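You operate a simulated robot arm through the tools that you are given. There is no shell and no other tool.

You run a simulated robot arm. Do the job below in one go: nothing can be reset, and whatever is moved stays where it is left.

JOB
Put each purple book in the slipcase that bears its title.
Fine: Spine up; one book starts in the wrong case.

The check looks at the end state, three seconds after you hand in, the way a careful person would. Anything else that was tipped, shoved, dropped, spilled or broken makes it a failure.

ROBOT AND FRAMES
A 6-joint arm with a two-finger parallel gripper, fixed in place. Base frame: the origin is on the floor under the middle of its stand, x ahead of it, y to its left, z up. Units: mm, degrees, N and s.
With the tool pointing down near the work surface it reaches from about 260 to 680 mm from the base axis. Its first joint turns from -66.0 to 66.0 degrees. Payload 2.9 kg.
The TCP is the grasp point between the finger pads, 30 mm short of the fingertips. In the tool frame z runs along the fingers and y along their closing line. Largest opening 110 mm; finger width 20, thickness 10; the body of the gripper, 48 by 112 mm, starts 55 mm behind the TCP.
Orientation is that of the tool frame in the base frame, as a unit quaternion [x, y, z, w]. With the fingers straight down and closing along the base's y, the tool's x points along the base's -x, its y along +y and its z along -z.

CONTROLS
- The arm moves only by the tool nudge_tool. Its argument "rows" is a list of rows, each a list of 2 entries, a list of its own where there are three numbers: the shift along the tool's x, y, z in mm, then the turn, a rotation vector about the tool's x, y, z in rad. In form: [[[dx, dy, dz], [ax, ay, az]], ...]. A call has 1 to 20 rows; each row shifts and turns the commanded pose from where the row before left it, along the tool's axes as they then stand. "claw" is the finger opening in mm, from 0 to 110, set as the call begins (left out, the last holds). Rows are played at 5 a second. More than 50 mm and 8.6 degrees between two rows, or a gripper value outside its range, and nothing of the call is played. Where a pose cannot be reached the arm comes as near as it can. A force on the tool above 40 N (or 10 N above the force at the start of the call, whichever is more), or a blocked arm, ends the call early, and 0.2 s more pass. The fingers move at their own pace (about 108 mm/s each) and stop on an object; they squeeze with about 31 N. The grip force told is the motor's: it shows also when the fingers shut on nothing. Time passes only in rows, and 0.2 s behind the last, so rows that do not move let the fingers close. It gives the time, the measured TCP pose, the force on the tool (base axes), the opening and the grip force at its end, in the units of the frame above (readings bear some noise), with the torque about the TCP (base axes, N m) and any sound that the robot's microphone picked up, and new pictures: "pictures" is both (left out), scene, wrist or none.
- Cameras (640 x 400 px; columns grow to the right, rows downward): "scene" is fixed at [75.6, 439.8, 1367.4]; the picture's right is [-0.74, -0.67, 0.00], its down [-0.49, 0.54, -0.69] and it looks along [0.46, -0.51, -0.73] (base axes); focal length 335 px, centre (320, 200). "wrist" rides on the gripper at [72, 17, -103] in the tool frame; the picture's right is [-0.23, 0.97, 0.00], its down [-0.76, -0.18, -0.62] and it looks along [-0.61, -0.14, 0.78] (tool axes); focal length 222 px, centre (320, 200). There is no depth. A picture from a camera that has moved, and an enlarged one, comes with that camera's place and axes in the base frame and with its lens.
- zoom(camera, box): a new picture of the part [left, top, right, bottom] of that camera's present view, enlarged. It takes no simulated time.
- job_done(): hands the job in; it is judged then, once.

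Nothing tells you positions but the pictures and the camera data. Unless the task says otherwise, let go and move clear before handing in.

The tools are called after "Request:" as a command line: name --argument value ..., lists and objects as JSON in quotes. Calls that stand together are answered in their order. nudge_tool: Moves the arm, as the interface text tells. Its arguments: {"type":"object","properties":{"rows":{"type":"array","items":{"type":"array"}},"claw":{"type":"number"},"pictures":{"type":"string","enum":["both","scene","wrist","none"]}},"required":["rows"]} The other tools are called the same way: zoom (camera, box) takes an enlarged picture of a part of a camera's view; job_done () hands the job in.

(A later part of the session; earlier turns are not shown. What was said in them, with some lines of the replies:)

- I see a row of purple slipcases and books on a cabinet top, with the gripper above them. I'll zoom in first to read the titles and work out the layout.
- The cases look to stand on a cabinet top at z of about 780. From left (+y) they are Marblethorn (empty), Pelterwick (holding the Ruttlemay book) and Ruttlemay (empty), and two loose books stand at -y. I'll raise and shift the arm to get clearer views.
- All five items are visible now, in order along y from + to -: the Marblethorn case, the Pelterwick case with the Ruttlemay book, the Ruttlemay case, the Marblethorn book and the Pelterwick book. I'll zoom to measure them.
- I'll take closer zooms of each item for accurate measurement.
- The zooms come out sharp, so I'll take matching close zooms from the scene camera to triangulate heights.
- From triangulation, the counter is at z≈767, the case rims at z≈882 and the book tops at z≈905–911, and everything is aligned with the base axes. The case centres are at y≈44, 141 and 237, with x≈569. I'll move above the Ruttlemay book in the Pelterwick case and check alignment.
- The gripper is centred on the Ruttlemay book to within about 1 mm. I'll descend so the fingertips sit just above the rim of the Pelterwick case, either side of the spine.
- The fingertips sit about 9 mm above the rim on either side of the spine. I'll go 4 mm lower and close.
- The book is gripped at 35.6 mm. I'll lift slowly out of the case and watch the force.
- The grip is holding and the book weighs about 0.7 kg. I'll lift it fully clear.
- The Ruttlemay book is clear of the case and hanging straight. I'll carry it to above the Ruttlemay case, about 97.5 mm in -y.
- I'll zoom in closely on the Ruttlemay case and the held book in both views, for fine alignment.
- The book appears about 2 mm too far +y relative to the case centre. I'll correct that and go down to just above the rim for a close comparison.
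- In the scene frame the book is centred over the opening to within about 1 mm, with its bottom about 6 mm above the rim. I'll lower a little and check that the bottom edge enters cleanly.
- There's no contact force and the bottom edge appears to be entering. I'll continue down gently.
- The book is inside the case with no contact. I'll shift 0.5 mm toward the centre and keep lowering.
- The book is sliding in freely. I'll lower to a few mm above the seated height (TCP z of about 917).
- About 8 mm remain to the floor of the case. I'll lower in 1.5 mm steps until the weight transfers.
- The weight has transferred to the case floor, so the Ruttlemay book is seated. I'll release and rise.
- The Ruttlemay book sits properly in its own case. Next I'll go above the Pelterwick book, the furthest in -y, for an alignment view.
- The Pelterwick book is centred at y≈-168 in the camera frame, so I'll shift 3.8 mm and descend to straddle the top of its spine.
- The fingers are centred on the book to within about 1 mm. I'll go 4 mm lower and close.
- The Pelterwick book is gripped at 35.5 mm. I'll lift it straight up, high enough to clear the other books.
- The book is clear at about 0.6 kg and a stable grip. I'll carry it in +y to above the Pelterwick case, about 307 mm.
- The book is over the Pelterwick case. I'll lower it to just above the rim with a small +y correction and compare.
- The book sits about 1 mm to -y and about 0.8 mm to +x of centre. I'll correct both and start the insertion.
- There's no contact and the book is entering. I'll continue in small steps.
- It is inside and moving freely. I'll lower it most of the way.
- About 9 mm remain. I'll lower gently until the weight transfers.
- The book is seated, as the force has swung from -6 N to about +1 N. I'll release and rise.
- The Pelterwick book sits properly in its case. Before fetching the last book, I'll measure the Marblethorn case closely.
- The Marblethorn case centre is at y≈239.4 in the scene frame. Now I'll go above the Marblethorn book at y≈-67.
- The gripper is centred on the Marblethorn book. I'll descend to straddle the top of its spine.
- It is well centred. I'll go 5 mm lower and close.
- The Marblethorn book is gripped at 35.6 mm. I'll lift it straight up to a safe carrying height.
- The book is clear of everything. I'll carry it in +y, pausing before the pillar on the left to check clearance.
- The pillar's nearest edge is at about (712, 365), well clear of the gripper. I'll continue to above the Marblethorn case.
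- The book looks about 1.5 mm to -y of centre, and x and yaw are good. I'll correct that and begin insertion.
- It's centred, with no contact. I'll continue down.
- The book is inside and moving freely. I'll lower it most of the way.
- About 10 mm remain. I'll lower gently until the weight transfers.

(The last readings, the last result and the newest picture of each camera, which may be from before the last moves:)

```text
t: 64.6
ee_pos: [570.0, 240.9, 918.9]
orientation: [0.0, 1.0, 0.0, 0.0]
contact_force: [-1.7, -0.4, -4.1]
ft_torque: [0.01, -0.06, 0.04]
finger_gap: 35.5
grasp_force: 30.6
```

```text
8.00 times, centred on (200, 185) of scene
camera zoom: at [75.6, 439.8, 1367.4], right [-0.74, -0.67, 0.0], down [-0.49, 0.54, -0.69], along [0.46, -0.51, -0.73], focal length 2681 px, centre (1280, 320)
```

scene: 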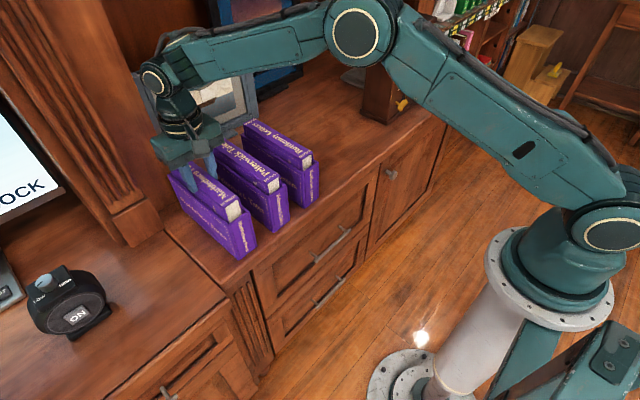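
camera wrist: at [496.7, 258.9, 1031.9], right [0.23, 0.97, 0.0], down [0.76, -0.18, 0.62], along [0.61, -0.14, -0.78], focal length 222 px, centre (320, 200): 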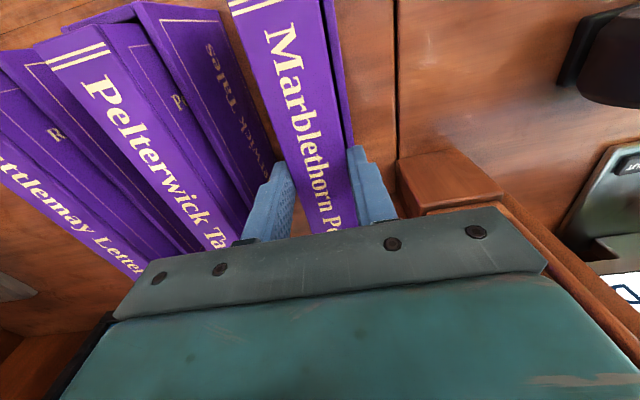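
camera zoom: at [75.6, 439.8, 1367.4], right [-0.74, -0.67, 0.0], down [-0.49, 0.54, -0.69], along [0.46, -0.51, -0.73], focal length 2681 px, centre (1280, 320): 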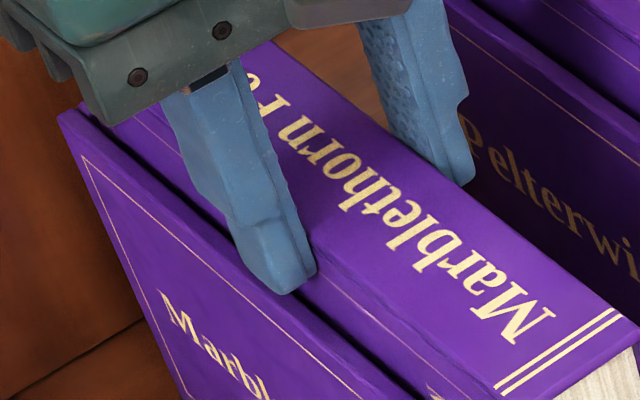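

It is just touching down, with the force at -4 N. I'll take one more small step, then release.

Request:
nudge_tool --rows '[[[0, 0, 0.6], [0, 0, 0]], [[0, 0, 0], [0, 0, 0]]]' --pictures "none"

Request:
nudge_tool --rows '[[[0, 0, 0], [0, 0, 0]], [[0, 0, 0], [0, 0, 0]], [[0, 0, -10], [0, 0, 0]], [[0, 0, -20], [0, 0, 0]], [[0, 0, -30], [0, 0, 0]], [[0, 0, -40], [0, 0, 0]], [[0, 0, 0], [0, 0, 0]]]' --claw 60

Request:
zoom --camera "scene" --box '[140, 110, 332, 260]'

```text
t: 65.2
ee_pos: [570.4, 241.2, 919.2]
orientation: [0.0, 1.0, 0.0, 0.0]
contact_force: [-2.4, -0.4, 2.3]
ft_torque: [-0.04, 0.13, -0.02]
finger_gap: 35.8
grasp_force: 31.1
```

```text
t: 66.8
ee_pos: [570.2, 239.4, 1019.7]
orientation: [0.0, 1.0, 0.0, 0.0]
contact_force: [0.5, 1.1, -0.1]
ft_torque: [0.02, 0.03, 0.0]
finger_gap: 59.9
grasp_force: 0.0
camera wrist: at [496.6, 258.4, 1122.5], right [0.23, 0.97, 0.0], down [0.76, -0.18, 0.62], along [0.61, -0.14, -0.78], focal length 222 px, centre (320, 200)
```

scene: 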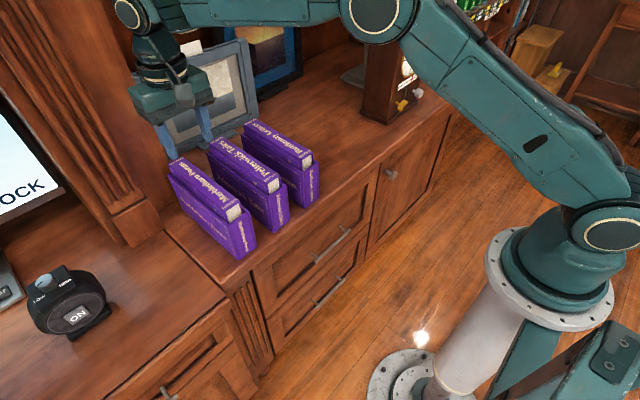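
wrist: 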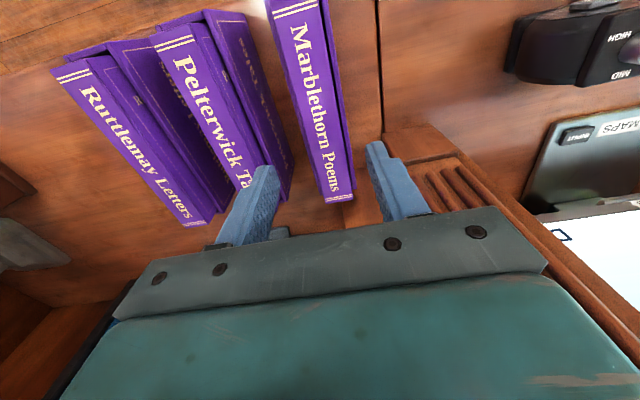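

```text
2.67 times, centred on (236, 185) of scene
camera zoom: at [75.6, 439.8, 1367.4], right [-0.74, -0.67, 0.0], down [-0.49, 0.54, -0.69], along [0.46, -0.51, -0.73], focal length 894 px, centre (544, 240)
```

zoom: 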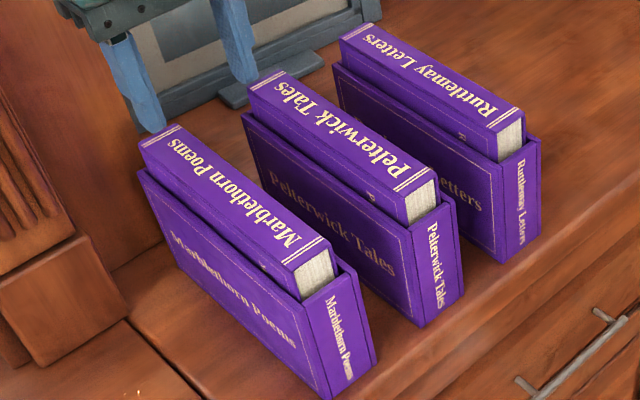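

All three books sit spine up in the cases with matching titles, and the clock, frame and other items look undisturbed. I'll raise the arm clear and take a last close look.

Request:
nudge_tool --rows '[[[0, 0, -30], [0, 0, 0]], [[10, -30, -30], [0, 0, 0]], [[30, -30, -10], [0, 0, 0]], [[30, -30, 0], [0, 0, 0]], [[0, 0, 0], [0, 0, 0]]]'

Request:
zoom --camera "scene" --box '[160, 110, 336, 265]'

Request:
zoom --camera "scene" --box '[165, 150, 261, 260]'

```text
t: 68.0
ee_pos: [500.3, 150.8, 1087.9]
orientation: [0.0, 1.0, 0.0, 0.0]
contact_force: [0.1, 0.0, -0.3]
ft_torque: [-0.01, 0.04, 0.01]
finger_gap: 60.1
grasp_force: 0.2
camera wrist: at [426.0, 170.0, 1190.3], right [0.23, 0.97, 0.0], down [0.76, -0.18, 0.62], along [0.61, -0.14, -0.78], focal length 222 px, centre (320, 200)
```

scene: 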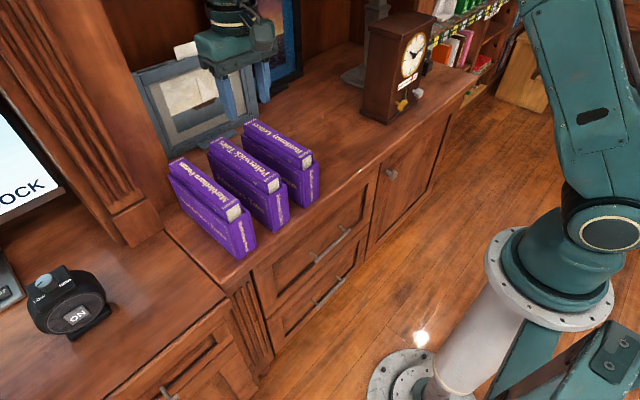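
wrist: 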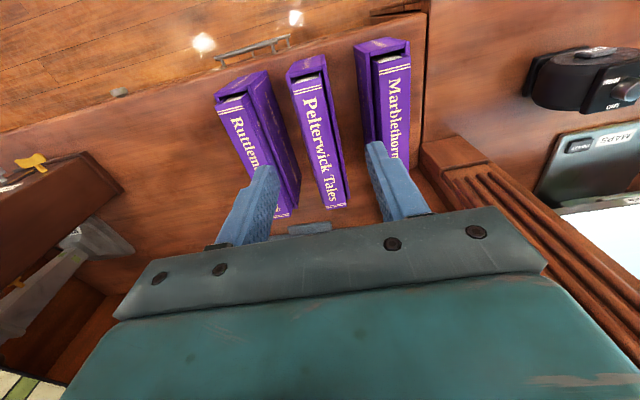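

```text
2.58 times, centred on (248, 188) of scene
camera zoom: at [75.6, 439.8, 1367.4], right [-0.74, -0.67, 0.0], down [-0.49, 0.54, -0.69], along [0.46, -0.51, -0.73], focal length 865 px, centre (506, 232)
```

zoom: 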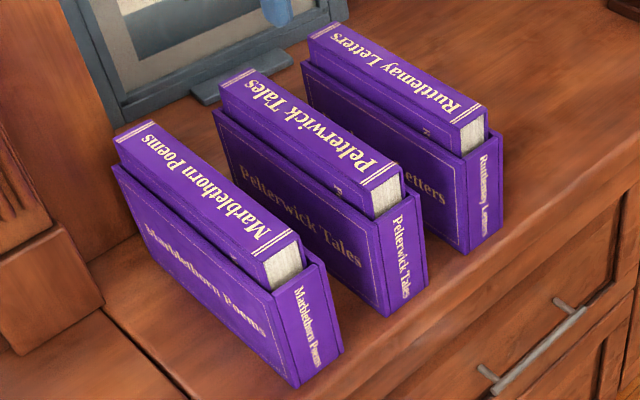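

```text
3.64 times, centred on (213, 205) of scene
camera zoom: at [75.6, 439.8, 1367.4], right [-0.74, -0.67, 0.0], down [-0.49, 0.54, -0.69], along [0.46, -0.51, -0.73], focal length 1219 px, centre (709, 182)
```

zoom: 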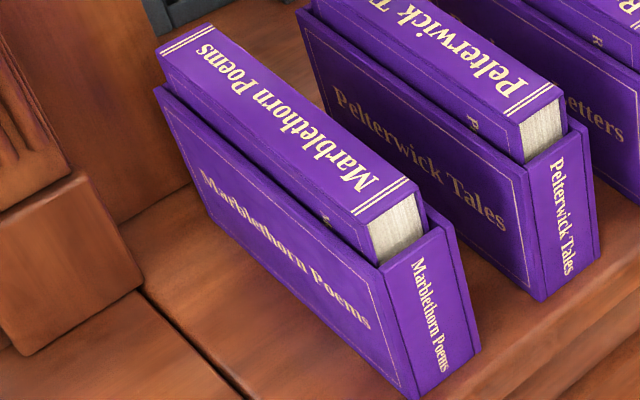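

Each book is fully seated, spine up, in the case bearing its title. The arm is clear and nothing else appears to have moved, so I'm handing in.

Request:
job_done

```text
The job is handed in.
```

All three purple books are now in the slipcases that bear their titles, spine up, and I handed the job in. The hand-in gave no verdict.

- **Ruttlemay Letters:** this was the book in the wrong case. I moved it out of the Pelterwick case and into its own.
- **Pelterwick Tales:** I picked it up from the counter and put it in the Pelterwick case.
- **Marblethorn Poems:** I picked it up from the counter and put it in the Marblethorn case.

Each book slid in freely and came to rest on its case floor before I let go. In the last pictures, the cases, clock, picture frame and other items look as they did at the start. The arm was released and well clear when I handed in.
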